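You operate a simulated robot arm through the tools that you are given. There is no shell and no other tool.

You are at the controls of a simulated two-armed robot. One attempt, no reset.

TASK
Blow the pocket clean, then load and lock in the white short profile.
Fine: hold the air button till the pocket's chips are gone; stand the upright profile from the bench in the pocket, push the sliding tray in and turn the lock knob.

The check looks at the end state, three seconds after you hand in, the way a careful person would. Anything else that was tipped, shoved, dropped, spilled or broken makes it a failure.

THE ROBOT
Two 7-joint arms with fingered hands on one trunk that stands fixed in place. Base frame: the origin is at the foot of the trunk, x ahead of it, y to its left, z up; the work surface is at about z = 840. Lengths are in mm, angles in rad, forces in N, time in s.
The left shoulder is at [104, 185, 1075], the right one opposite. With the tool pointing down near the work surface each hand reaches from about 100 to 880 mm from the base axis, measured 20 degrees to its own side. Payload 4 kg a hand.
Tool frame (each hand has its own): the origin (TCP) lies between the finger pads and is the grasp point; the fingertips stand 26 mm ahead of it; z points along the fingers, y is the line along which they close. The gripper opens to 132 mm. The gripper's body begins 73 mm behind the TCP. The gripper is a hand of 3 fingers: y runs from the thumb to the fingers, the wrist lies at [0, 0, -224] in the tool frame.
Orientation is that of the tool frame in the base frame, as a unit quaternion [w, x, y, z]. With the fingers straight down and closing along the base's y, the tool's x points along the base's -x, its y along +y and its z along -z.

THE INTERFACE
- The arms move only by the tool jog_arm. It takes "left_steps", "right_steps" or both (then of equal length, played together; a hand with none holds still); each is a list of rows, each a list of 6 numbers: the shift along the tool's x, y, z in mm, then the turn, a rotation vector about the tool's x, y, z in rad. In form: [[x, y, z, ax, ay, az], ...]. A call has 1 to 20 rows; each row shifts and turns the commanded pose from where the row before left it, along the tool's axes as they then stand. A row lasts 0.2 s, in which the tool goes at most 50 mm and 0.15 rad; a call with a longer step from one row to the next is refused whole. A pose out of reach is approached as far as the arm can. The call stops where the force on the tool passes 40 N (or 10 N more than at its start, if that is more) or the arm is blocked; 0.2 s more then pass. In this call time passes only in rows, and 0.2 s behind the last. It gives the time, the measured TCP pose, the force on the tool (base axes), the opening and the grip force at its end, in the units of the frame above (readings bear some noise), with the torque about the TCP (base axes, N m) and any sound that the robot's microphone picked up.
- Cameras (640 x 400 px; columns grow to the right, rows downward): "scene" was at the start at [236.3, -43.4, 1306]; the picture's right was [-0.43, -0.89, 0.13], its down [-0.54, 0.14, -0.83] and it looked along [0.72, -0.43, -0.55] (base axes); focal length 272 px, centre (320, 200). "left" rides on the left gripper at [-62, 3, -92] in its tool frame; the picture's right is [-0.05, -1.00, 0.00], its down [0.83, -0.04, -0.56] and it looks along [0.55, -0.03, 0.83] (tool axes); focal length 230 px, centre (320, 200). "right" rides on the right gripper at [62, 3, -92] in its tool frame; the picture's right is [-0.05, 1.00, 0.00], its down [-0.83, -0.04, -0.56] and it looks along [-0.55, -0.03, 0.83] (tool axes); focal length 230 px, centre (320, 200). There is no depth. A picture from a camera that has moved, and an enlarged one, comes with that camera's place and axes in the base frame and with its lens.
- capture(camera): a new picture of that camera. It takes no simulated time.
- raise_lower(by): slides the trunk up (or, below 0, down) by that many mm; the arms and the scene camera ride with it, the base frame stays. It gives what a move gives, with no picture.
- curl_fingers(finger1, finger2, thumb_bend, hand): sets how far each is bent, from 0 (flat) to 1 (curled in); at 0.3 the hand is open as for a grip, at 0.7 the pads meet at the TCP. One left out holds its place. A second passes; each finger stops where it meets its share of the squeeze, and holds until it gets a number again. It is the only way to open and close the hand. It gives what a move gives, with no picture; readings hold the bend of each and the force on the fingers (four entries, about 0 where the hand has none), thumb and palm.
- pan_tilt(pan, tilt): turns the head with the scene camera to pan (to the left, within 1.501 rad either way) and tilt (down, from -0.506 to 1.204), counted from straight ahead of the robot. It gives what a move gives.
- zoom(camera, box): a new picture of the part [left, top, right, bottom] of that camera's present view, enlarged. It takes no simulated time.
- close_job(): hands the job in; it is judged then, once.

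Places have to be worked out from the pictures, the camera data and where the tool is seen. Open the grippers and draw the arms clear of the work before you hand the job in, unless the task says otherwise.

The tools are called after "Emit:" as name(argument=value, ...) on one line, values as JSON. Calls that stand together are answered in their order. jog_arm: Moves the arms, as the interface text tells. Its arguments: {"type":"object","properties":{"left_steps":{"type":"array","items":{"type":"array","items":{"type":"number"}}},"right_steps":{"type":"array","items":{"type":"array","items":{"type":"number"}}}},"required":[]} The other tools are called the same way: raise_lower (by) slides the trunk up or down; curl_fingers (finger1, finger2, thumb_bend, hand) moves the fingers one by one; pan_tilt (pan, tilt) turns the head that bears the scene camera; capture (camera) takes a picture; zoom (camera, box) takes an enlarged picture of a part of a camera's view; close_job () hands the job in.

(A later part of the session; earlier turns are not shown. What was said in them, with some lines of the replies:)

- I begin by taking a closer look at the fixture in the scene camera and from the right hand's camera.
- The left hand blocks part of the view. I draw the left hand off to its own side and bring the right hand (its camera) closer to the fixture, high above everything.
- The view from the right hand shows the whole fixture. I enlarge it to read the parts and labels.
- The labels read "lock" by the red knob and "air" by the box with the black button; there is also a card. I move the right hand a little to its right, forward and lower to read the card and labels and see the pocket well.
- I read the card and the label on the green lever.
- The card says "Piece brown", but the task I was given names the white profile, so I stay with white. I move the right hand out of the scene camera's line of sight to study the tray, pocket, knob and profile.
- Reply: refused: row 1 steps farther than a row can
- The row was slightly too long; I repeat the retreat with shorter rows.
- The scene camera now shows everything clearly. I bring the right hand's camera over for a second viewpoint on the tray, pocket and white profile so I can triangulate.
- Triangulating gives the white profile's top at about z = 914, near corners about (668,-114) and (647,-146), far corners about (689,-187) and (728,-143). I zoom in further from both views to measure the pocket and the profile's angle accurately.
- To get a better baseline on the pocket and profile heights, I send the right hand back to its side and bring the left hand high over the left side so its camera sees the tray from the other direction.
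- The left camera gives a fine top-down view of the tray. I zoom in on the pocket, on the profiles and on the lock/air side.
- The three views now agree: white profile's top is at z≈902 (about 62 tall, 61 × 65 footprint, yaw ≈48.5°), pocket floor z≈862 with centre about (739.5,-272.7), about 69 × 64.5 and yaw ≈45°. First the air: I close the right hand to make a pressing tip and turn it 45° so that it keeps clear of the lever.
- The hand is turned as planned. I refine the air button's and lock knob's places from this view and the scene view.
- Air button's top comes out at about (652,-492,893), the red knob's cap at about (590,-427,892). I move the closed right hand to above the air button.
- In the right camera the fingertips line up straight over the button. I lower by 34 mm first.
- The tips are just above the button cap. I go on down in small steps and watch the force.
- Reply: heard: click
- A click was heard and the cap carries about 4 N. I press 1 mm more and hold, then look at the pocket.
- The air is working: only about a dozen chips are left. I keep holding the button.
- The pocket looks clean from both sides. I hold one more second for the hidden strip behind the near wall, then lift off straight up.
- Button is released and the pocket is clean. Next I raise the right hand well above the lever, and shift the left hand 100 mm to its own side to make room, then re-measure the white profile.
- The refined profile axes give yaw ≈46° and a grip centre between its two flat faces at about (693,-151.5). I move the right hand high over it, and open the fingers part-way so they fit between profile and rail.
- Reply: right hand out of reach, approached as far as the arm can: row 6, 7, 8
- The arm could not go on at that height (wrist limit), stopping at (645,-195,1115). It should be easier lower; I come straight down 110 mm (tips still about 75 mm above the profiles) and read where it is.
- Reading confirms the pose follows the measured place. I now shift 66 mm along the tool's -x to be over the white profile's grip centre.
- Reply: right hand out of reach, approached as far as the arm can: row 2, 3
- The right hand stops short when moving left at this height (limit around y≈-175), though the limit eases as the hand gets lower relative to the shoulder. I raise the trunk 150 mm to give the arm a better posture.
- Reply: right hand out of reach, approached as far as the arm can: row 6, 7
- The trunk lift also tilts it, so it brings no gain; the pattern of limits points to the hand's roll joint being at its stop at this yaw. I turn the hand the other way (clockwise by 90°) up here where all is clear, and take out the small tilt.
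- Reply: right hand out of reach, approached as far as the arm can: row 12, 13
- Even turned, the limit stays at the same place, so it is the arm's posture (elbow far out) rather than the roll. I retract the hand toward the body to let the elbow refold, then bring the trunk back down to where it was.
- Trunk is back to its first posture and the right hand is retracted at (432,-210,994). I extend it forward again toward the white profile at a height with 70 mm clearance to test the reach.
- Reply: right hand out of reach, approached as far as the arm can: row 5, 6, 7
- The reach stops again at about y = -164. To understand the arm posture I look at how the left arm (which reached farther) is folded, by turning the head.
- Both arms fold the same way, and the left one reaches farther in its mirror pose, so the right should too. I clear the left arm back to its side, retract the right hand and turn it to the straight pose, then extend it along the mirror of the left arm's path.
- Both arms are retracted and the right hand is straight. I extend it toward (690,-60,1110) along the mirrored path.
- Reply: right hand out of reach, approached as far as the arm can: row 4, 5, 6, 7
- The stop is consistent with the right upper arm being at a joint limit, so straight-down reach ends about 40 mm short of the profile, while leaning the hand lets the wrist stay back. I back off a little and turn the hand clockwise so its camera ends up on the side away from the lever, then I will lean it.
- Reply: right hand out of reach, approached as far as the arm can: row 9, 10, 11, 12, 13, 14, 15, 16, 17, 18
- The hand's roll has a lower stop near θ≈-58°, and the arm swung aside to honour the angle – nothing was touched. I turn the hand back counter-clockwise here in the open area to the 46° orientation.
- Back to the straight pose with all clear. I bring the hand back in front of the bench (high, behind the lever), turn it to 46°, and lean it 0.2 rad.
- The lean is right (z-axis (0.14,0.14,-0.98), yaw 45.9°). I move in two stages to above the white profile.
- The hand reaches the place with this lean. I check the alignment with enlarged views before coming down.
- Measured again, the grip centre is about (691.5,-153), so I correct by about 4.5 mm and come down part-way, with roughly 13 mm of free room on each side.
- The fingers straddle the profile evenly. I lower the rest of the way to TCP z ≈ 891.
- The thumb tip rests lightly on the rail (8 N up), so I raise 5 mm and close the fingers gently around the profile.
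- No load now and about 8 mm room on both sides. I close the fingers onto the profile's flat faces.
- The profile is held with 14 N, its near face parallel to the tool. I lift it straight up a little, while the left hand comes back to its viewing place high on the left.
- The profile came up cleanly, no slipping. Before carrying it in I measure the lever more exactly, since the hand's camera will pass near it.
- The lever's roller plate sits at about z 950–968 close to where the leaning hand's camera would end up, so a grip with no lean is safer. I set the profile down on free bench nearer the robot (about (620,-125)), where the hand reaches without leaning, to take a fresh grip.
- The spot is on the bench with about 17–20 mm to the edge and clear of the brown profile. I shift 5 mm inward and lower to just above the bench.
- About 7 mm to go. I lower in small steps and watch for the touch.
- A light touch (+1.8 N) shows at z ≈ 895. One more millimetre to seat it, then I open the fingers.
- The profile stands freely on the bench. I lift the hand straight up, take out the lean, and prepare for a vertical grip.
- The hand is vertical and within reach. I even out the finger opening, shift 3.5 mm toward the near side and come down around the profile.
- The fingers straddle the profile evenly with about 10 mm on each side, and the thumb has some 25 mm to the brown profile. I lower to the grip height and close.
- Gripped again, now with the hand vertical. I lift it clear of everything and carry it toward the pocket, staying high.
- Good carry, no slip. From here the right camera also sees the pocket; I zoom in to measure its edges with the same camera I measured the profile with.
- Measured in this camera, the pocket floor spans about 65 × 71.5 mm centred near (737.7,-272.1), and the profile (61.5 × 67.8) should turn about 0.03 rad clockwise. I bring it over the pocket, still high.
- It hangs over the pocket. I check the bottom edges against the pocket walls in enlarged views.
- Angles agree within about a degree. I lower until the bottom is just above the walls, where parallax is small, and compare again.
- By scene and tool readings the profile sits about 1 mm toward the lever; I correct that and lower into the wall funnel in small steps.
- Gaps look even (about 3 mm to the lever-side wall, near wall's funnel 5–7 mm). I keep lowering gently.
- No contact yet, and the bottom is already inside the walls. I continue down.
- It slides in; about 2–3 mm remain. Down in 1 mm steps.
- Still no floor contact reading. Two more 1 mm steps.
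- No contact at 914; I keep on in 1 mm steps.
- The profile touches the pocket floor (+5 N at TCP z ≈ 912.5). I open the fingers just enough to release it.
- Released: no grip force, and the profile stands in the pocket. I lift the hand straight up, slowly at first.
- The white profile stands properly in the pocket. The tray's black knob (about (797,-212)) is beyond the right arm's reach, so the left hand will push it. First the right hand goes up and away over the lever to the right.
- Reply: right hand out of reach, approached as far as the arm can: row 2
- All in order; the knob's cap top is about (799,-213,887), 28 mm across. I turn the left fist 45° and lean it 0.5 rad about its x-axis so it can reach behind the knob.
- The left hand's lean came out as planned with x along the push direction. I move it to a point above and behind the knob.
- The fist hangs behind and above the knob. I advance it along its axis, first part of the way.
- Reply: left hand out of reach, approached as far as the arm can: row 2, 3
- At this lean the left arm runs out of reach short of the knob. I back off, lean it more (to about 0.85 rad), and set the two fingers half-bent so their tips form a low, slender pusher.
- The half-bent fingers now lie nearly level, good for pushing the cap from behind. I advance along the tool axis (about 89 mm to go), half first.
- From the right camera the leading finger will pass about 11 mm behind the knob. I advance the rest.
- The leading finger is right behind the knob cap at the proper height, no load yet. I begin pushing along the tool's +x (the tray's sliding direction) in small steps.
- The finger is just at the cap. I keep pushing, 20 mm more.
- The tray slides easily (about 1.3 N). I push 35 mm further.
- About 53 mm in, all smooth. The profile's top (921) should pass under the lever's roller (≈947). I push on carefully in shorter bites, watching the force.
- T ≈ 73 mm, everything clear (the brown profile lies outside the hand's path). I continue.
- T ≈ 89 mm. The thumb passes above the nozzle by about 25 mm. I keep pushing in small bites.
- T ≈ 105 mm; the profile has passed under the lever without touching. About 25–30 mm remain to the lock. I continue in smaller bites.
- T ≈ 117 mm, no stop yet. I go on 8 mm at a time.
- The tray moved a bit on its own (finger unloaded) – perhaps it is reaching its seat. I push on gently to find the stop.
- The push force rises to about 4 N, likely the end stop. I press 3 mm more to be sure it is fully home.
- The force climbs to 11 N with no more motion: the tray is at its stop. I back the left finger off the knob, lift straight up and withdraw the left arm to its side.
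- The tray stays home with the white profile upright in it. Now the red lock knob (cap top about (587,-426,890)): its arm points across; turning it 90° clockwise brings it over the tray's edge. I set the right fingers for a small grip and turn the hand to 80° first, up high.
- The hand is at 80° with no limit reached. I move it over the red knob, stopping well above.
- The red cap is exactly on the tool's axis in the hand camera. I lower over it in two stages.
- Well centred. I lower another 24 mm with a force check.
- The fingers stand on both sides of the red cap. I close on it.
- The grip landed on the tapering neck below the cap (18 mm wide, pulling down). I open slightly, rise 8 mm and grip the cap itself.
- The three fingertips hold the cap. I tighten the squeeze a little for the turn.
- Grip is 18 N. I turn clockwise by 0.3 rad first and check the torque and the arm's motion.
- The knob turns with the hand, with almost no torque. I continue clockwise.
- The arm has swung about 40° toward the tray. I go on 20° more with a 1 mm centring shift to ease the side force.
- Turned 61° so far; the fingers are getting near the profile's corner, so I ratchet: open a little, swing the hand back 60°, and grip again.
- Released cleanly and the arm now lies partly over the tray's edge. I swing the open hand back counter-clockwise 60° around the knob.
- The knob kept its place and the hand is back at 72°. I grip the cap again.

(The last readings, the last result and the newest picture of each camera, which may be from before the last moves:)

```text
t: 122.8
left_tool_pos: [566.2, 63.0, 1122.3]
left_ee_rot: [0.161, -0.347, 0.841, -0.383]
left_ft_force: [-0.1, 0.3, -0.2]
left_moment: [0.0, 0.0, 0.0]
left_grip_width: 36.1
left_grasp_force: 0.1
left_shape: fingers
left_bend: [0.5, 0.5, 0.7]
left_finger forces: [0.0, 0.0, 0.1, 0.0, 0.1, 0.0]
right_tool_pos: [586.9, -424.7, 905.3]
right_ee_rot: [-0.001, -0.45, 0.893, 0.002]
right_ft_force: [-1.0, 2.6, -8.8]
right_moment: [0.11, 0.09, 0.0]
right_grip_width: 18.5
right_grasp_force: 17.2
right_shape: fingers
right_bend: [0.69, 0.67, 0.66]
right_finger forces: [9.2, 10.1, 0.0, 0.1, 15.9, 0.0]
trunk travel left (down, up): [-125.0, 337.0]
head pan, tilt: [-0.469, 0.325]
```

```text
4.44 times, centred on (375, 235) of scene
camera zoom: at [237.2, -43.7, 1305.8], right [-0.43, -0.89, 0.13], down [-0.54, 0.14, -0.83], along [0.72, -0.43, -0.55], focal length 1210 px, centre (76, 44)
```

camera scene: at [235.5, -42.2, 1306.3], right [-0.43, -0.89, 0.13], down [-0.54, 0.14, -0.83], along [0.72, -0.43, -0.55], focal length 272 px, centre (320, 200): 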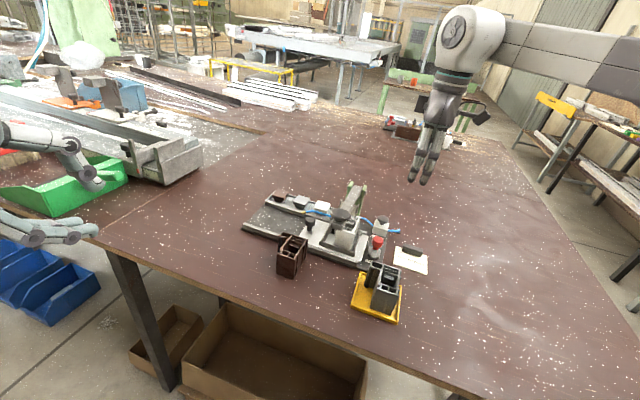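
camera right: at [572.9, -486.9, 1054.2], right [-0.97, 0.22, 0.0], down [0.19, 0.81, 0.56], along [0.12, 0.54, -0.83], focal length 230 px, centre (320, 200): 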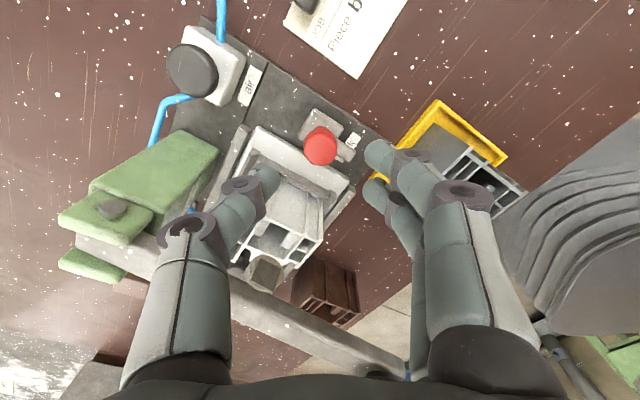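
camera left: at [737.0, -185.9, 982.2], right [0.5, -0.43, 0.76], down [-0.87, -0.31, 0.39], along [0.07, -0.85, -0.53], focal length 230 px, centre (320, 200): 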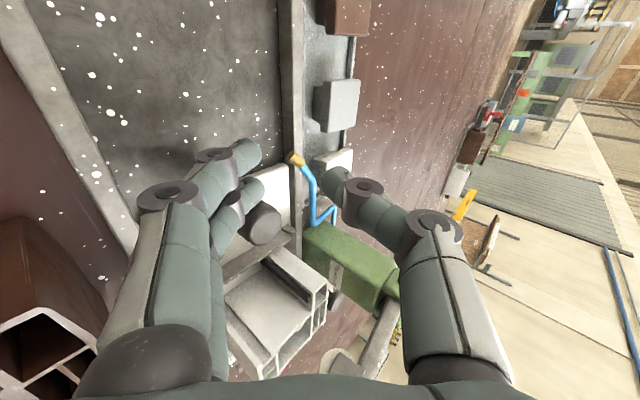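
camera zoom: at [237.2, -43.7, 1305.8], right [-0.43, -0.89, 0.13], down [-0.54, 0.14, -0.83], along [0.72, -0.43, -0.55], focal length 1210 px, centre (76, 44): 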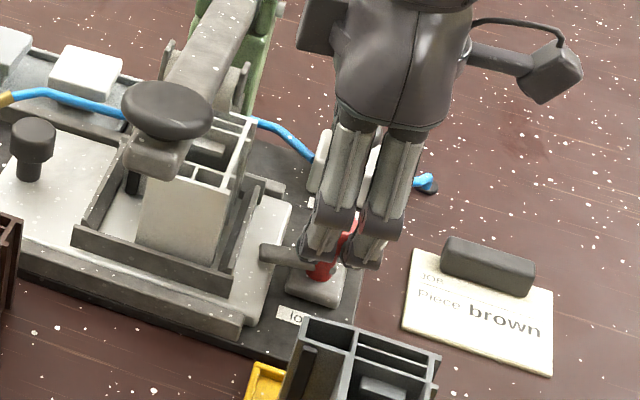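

Total turn is now about 80°, still no torque. I continue in small steps looking for the end stop.

Emit:
jog_arm(right_steps=[[0, 0, 0, 0, 0, 0.06], [0, 0, 0, 0, 0, 0.06], [0, 0, 0, 0, 0, 0.06]])

Emit:
zoom(camera="right", box=[220, 90, 420, 240])

Emit:
zoom(camera="scene", box=[330, 190, 420, 280])

```text
t: 123.6
left_tool_pos: [566.1, 64.4, 1120.5]
left_ee_rot: [0.16, -0.347, 0.841, -0.383]
left_ft_force: [-0.2, 0.1, 0.0]
left_moment: [0.02, 0.0, -0.02]
left_grip_width: 36.3
left_grasp_force: 0.0
left_shape: fingers
left_bend: [0.5, 0.5, 0.7]
left_finger forces: [0.1, 0.0, 0.0, 0.0, 0.0, 0.0]
right_tool_pos: [586.2, -425.0, 905.8]
right_ee_rot: [-0.001, -0.368, 0.93, 0.002]
right_ft_force: [-1.9, 2.6, -10.7]
right_moment: [0.13, 0.12, -0.01]
right_grip_width: 18.7
right_grasp_force: 17.7
right_shape: fingers
right_bend: [0.69, 0.67, 0.66]
right_finger forces: [9.6, 10.3, 0.0, 0.1, 14.8, 0.0]
trunk travel left (down, up): [-125.0, 337.0]
head pan, tilt: [-0.469, 0.325]
```

```text
2.67 times, centred on (320, 165) of right
camera zoom: at [539.2, -465.8, 998.3], right [-0.65, 0.76, 0.0], down [0.64, 0.54, 0.55], along [0.42, 0.36, -0.83], focal length 614 px, centre (320, 293)
```

zoom: 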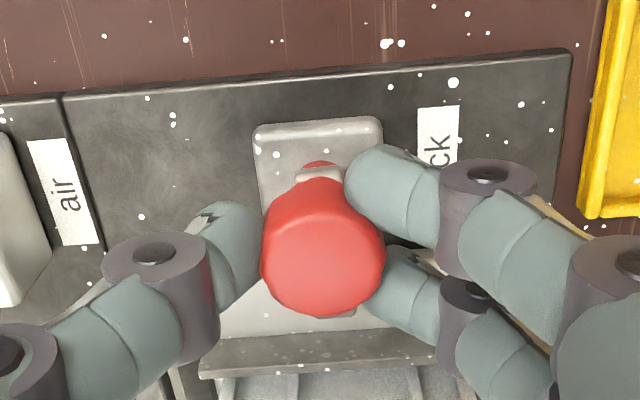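

```text
4.44 times, centred on (375, 235) of scene
camera zoom: at [237.2, -43.6, 1305.8], right [-0.43, -0.89, 0.13], down [-0.54, 0.14, -0.83], along [0.72, -0.43, -0.55], focal length 1210 px, centre (76, 44)
```

zoom: 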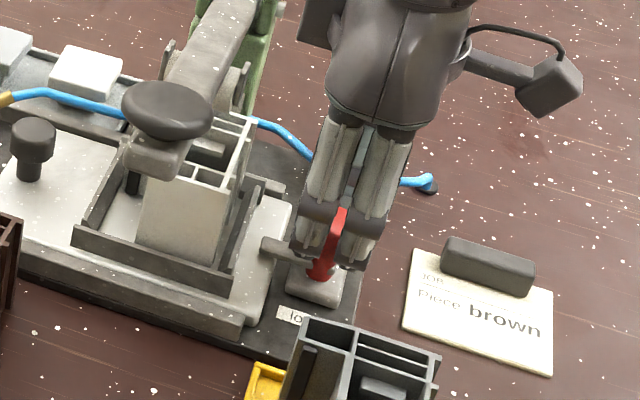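

The turn totals about 90° now. I zoom closer to judge the arm's direction against the rails and the tray.

Emit:
zoom(camera="scene", box=[360, 225, 400, 260])

Emit:
zoom(camera="right", box=[270, 120, 380, 230])

```text
11.43 times, centred on (380, 242) of scene
camera zoom: at [237.2, -43.6, 1305.8], right [-0.43, -0.89, 0.13], down [-0.54, 0.14, -0.83], along [0.72, -0.43, -0.55], focal length 3112 px, centre (-366, -286)
```

zoom: 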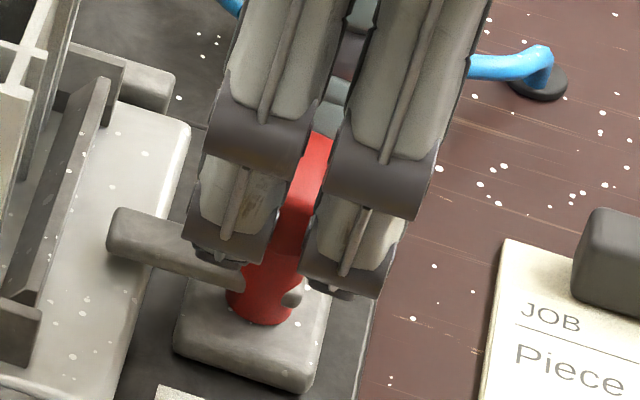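

```text
3.64 times, centred on (325, 175) of right
camera zoom: at [539.2, -465.8, 998.3], right [-0.65, 0.76, 0.0], down [0.64, 0.54, 0.55], along [0.42, 0.36, -0.83], focal length 837 px, centre (302, 291)
```

zoom: 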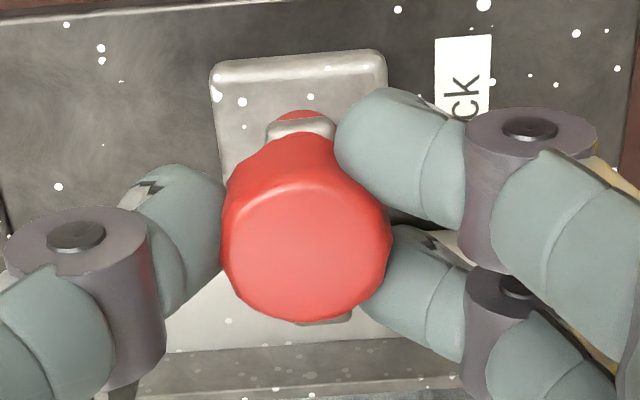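

The arm now points straight along the slide over the tray's front edge – the locked position. I nudge 2° further just to feel whether there is an end stop.

Emit:
jog_arm(right_steps=[[0, 0, 0, 0, 0, 0.02], [0, 0, 0, 0, 0, 0.02]])

Emit:
zoom(camera="scene", box=[360, 225, 400, 260])

```text
t: 124.2
left_tool_pos: [565.3, 62.9, 1121.0]
left_ee_rot: [0.162, -0.347, 0.841, -0.382]
left_ft_force: [0.4, -0.8, 0.0]
left_moment: [0.02, 0.01, 0.01]
left_grip_width: 36.3
left_grasp_force: 0.1
left_shape: fingers
left_bend: [0.5, 0.5, 0.7]
left_finger forces: [0.0, 0.1, 0.0, 0.1, 0.0, 0.1]
right_tool_pos: [585.7, -424.8, 907.3]
right_ee_rot: [-0.001, -0.349, 0.937, 0.002]
right_ft_force: [-2.1, 2.0, -10.1]
right_moment: [0.16, 0.09, 0.02]
right_grip_width: 18.4
right_grasp_force: 17.2
right_shape: fingers
right_bend: [0.69, 0.67, 0.66]
right_finger forces: [9.9, 9.9, 0.0, 0.1, 14.6, 0.0]
trunk travel left (down, up): [-125.0, 337.0]
head pan, tilt: [-0.469, 0.325]
```

```text
11.43 times, centred on (380, 242) of scene
camera zoom: at [237.2, -43.7, 1305.8], right [-0.43, -0.89, 0.13], down [-0.54, 0.14, -0.83], along [0.72, -0.43, -0.55], focal length 3112 px, centre (-366, -286)
```

zoom: 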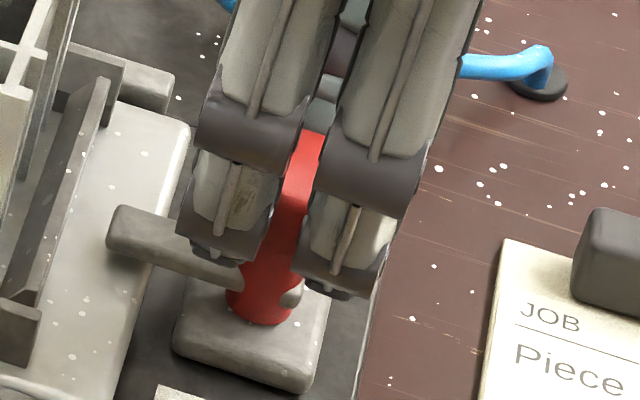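

The arm did not move with the extra nudge, so it is at its stop: locked. I open the fingers and lift straight up.

Emit:
curl_fingers(hand="right", finger1=0.55, finger2=0.55, thumb_bend=0.55)

Emit:
jog_arm(right_steps=[[0, 0, -5, 0, 0, 0], [0, 0, -15, 0, 0, 0], [0, 0, -25, 0, 0, 0], [0, 0, -35, 0, 0, 0], [0, 0, -35, 0, 0, 0]])

Emit:
zoom(camera="scene", box=[350, 215, 410, 265])

Emit:
zoom(camera="right", box=[220, 60, 420, 240])

```text
t: 125.2
left_tool_pos: [565.4, 64.7, 1121.9]
left_ee_rot: [0.161, -0.347, 0.841, -0.383]
left_ft_force: [0.1, -0.3, -0.7]
left_moment: [0.01, 0.0, 0.01]
left_grip_width: 36.1
left_grasp_force: 0.1
left_shape: fingers
left_bend: [0.5, 0.5, 0.7]
left_finger forces: [0.0, 0.0, 0.0, 0.0, 0.1, 0.0]
right_tool_pos: [586.0, -426.0, 906.6]
right_ee_rot: [0.0, -0.35, 0.937, 0.001]
right_ft_force: [0.4, 0.2, -0.3]
right_moment: [-0.01, 0.01, 0.03]
right_grip_width: 50.5
right_grasp_force: 0.1
right_shape: fingers
right_bend: [0.55, 0.55, 0.55]
right_finger forces: [0.1, 0.0, 0.1, 0.0, 0.1, 0.0]
trunk travel left (down, up): [-125.0, 337.0]
head pan, tilt: [-0.469, 0.325]
```

```text
t: 126.4
left_tool_pos: [564.6, 63.4, 1121.3]
left_ee_rot: [0.162, -0.346, 0.84, -0.384]
left_ft_force: [-0.2, 0.3, 0.3]
left_moment: [-0.02, 0.03, -0.02]
left_grip_width: 36.2
left_grasp_force: 0.1
left_shape: fingers
left_bend: [0.5, 0.5, 0.7]
left_finger forces: [0.0, 0.1, 0.1, 0.0, 0.1, 0.0]
right_tool_pos: [586.8, -426.0, 1023.3]
right_ee_rot: [-0.001, -0.35, 0.937, 0.001]
right_ft_force: [0.0, 0.0, 0.0]
right_moment: [-0.01, 0.01, -0.04]
right_grip_width: 50.5
right_grasp_force: 0.0
right_shape: fingers
right_bend: [0.55, 0.55, 0.55]
right_finger forces: [0.0, 0.1, 0.0, 0.1, 0.0, 0.0]
trunk travel left (down, up): [-125.0, 337.0]
head pan, tilt: [-0.469, 0.325]
```

```text
8.00 times, centred on (380, 240) of scene
camera zoom: at [235.7, -42.8, 1306.2], right [-0.43, -0.89, 0.13], down [-0.54, 0.14, -0.83], along [0.72, -0.43, -0.55], focal length 2179 px, centre (-160, -120)
```

zoom: 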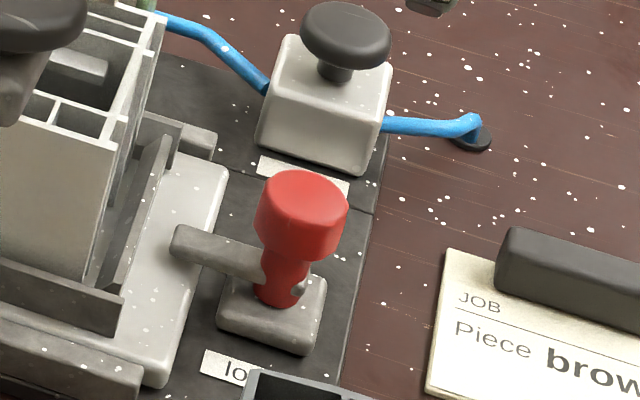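

```text
2.22 times, centred on (320, 150) of right
camera zoom: at [536.7, -464.8, 1115.6], right [-0.62, 0.79, 0.0], down [0.66, 0.51, 0.56], along [0.44, 0.34, -0.83], focal length 511 px, centre (320, 311)
```

zoom: 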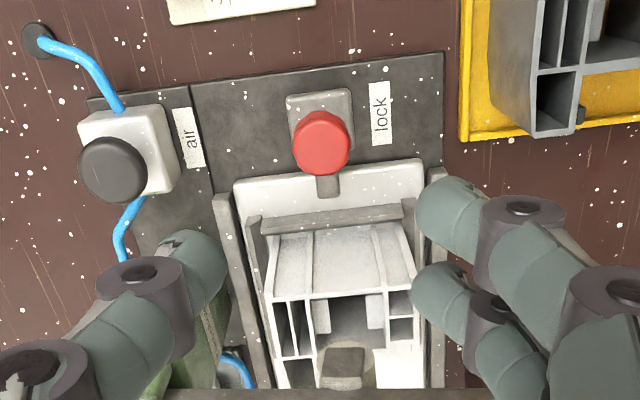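

The knob is at its stop with the arm over the tray's edge. I now withdraw both arms clear and open the grippers.

Emit:
jog_arm(left_steps=[[-4.6, 21.7, -33.8, 0, 0, 0], [-4.6, 21.7, -33.8, 0, 0, 0], [-4.6, 21.7, -33.8, 0, 0, 0], [-4.6, 21.7, -33.8, 0, 0, 0], [-4.6, 21.7, -33.8, 0, 0, 0]], right_steps=[[0, 0, -35, 0, 0, 0], [0, 0, -35, 0, 0, 0], [31.4, 9.6, -20, 0, 0, 0], [31.4, 9.6, -20, 0, 0, 0], [31.4, 9.6, -20, 0, 0, 0]])

Emit:
curl_fingers(hand="right", finger1=0.3, finger2=0.3, thumb_bend=0.3)

Emit:
curl_fingers(hand="left", finger1=0.3, finger2=0.3, thumb_bend=0.3)

Emit:
capture(camera="scene")

Emit:
zoom(camera="scene", box=[230, 160, 430, 310])

Emit:
capture(camera="right")

```text
t: 127.6
left_tool_pos: [434.5, 220.7, 1152.4]
left_ee_rot: [0.163, -0.345, 0.841, -0.383]
left_ft_force: [-0.8, -1.3, -0.2]
left_moment: [0.03, -0.01, 0.04]
left_grip_width: 36.3
left_grasp_force: 0.1
left_shape: fingers
left_bend: [0.5, 0.5, 0.7]
left_finger forces: [0.0, 0.1, 0.0, 0.0, 0.0, 0.0]
right_tool_pos: [491.7, -465.5, 1153.4]
right_ee_rot: [0.002, -0.35, 0.937, 0.0]
right_ft_force: [-0.3, 0.1, 0.2]
right_moment: [0.01, -0.05, -0.02]
right_grip_width: 50.6
right_grasp_force: 0.1
right_shape: fingers
right_bend: [0.55, 0.55, 0.55]
right_finger forces: [0.1, 0.0, 0.0, 0.1, 0.1, 0.0]
trunk travel left (down, up): [-125.0, 337.0]
head pan, tilt: [-0.469, 0.325]
```

```text
t: 128.6
left_tool_pos: [438.9, 221.1, 1149.4]
left_ee_rot: [0.162, -0.347, 0.841, -0.382]
left_ft_force: [-0.1, 0.2, 0.2]
left_moment: [0.01, -0.04, -0.02]
left_grip_width: 36.4
left_grasp_force: 0.1
left_shape: fingers
left_bend: [0.5, 0.5, 0.7]
left_finger forces: [0.0, 0.0, 0.1, 0.1, 0.0, 0.0]
right_tool_pos: [496.8, -465.6, 1152.0]
right_ee_rot: [-0.001, -0.351, 0.936, 0.0]
right_ft_force: [0.0, -0.4, 0.2]
right_moment: [0.02, -0.01, -0.03]
right_grip_width: 134.0
right_grasp_force: 0.2
right_shape: fingers
right_bend: [0.3, 0.3, 0.3]
right_finger forces: [0.0, 0.0, 0.1, 0.0, 0.0, 0.1]
trunk travel left (down, up): [-125.0, 337.0]
head pan, tilt: [-0.469, 0.325]
```

```text
t: 129.6
left_tool_pos: [438.4, 220.3, 1148.9]
left_ee_rot: [0.162, -0.346, 0.841, -0.383]
left_ft_force: [-0.2, -0.2, -0.1]
left_moment: [0.02, -0.02, 0.04]
left_grip_width: 133.7
left_grasp_force: 0.0
left_shape: fingers
left_bend: [0.3, 0.3, 0.3]
left_finger forces: [0.1, 0.0, 0.0, 0.1, 0.2, 0.0]
right_tool_pos: [496.4, -464.0, 1151.7]
right_ee_rot: [-0.002, -0.35, 0.937, 0.001]
right_ft_force: [-0.8, -0.2, -0.4]
right_moment: [0.01, 0.02, -0.01]
right_grip_width: 134.1
right_grasp_force: 0.1
right_shape: fingers
right_bend: [0.3, 0.3, 0.3]
right_finger forces: [0.0, 0.0, 0.0, 0.0, 0.0, 0.0]
trunk travel left (down, up): [-125.0, 337.0]
head pan, tilt: [-0.469, 0.325]
```

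```text
taken
camera scene: at [236.2, -43.2, 1306.0], right [-0.43, -0.89, 0.13], down [-0.54, 0.14, -0.83], along [0.72, -0.43, -0.55], focal length 272 px, centre (320, 200)
```

scene: 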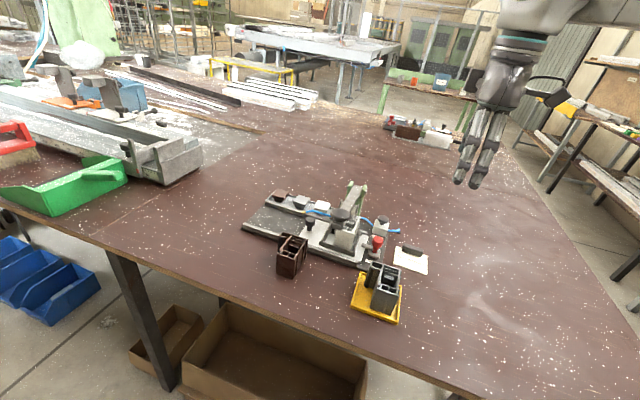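

```text
2.67 times, centred on (330, 235) of scene
camera zoom: at [236.2, -43.2, 1306.0], right [-0.43, -0.89, 0.13], down [-0.54, 0.14, -0.83], along [0.72, -0.43, -0.55], focal length 726 px, centre (293, 107)
```

zoom: 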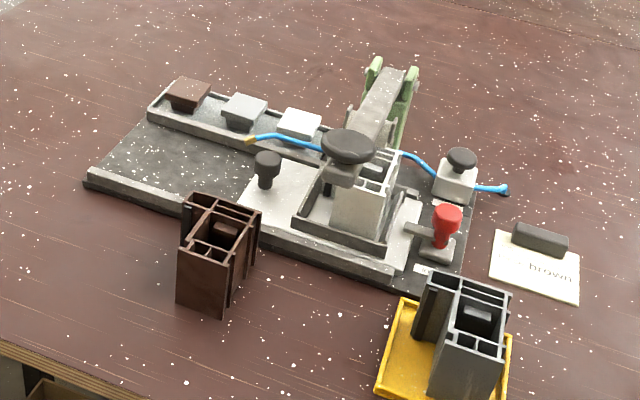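

```text
taken
camera right: at [447.2, -504.1, 1244.1], right [-0.62, 0.79, 0.0], down [0.66, 0.51, 0.56], along [0.44, 0.34, -0.83], focal length 230 px, centre (320, 200)
```

right: 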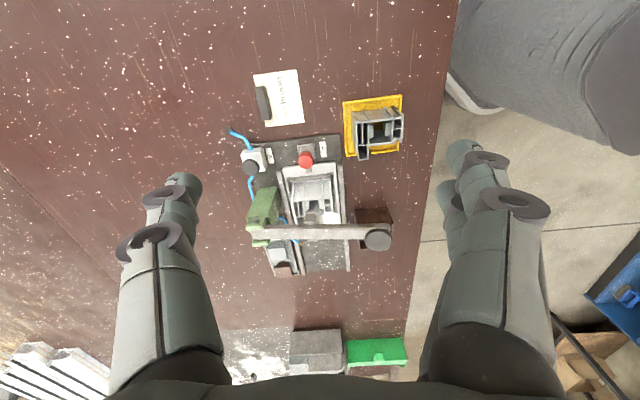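

A last close look at the loaded, locked tray before handing in.

Emit:
zoom(camera="scene", box=[310, 195, 390, 265])

Emit:
zoom(camera="right", box=[230, 120, 400, 280])

```text
5.71 times, centred on (350, 230) of scene
camera zoom: at [236.2, -43.2, 1306.0], right [-0.43, -0.89, 0.13], down [-0.54, 0.14, -0.83], along [0.72, -0.43, -0.55], focal length 1556 px, centre (149, 29)
```

zoom: 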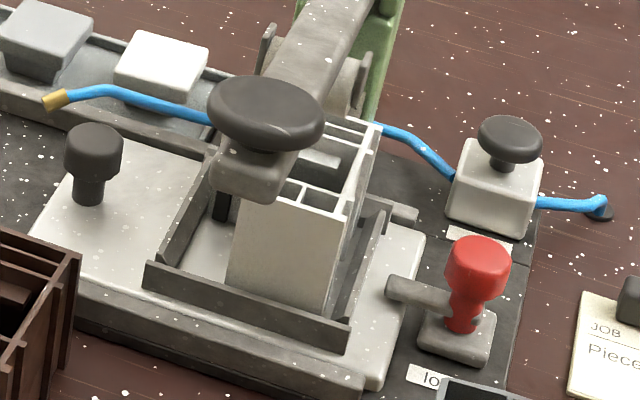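

```text
2.50 times, centred on (315, 200) of right
camera zoom: at [447.2, -504.1, 1244.1], right [-0.62, 0.79, 0.0], down [0.66, 0.51, 0.56], along [0.44, 0.34, -0.83], focal length 575 px, centre (332, 200)
```

zoom: 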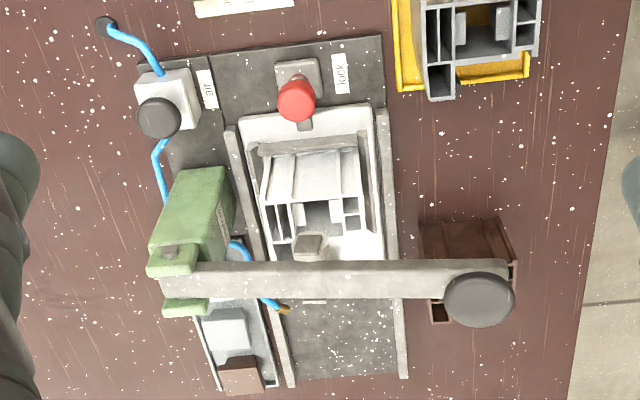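

The pocket is clean, the white profile stands upright in it, the tray is fully in, and the lock arm lies over the tray's edge at its stop. Nothing else was disturbed and both hands are open and clear, so I hand the job in.

Emit:
close_job()

```text
The job is handed in.
```

The job is handed in. The pocket is blown clean, the white short profile stands upright in it, and the tray is pushed in and locked.

- **Air:** I held the air button for about 4 seconds, until no chips were left in the pocket.
- **Profile:** I took the white profile from the bench and set it in the pocket. On the way I put it down once, at a free spot on the bench, to take a better grip.
- **Tray:** The left hand pushed the tray's black knob until the tray stopped moving, with the push force rising to about 11 N.
- **Lock:** I turned the red knob 90° clockwise until it would go no further. Its arm now lies over the tray's front edge.

While lowering around the profile, the right thumb rested on the fixture's rail with about 8 N; I backed off at once and nothing moved. In the last pictures the brown and grey profiles, the lever, the hose and the card look undisturbed. Both hands are open and clear of the work.

**Job card:** The card on the bench reads "JOB – Piece brown". I followed your instruction and loaded the white one, so check the card if it is meant for this job.
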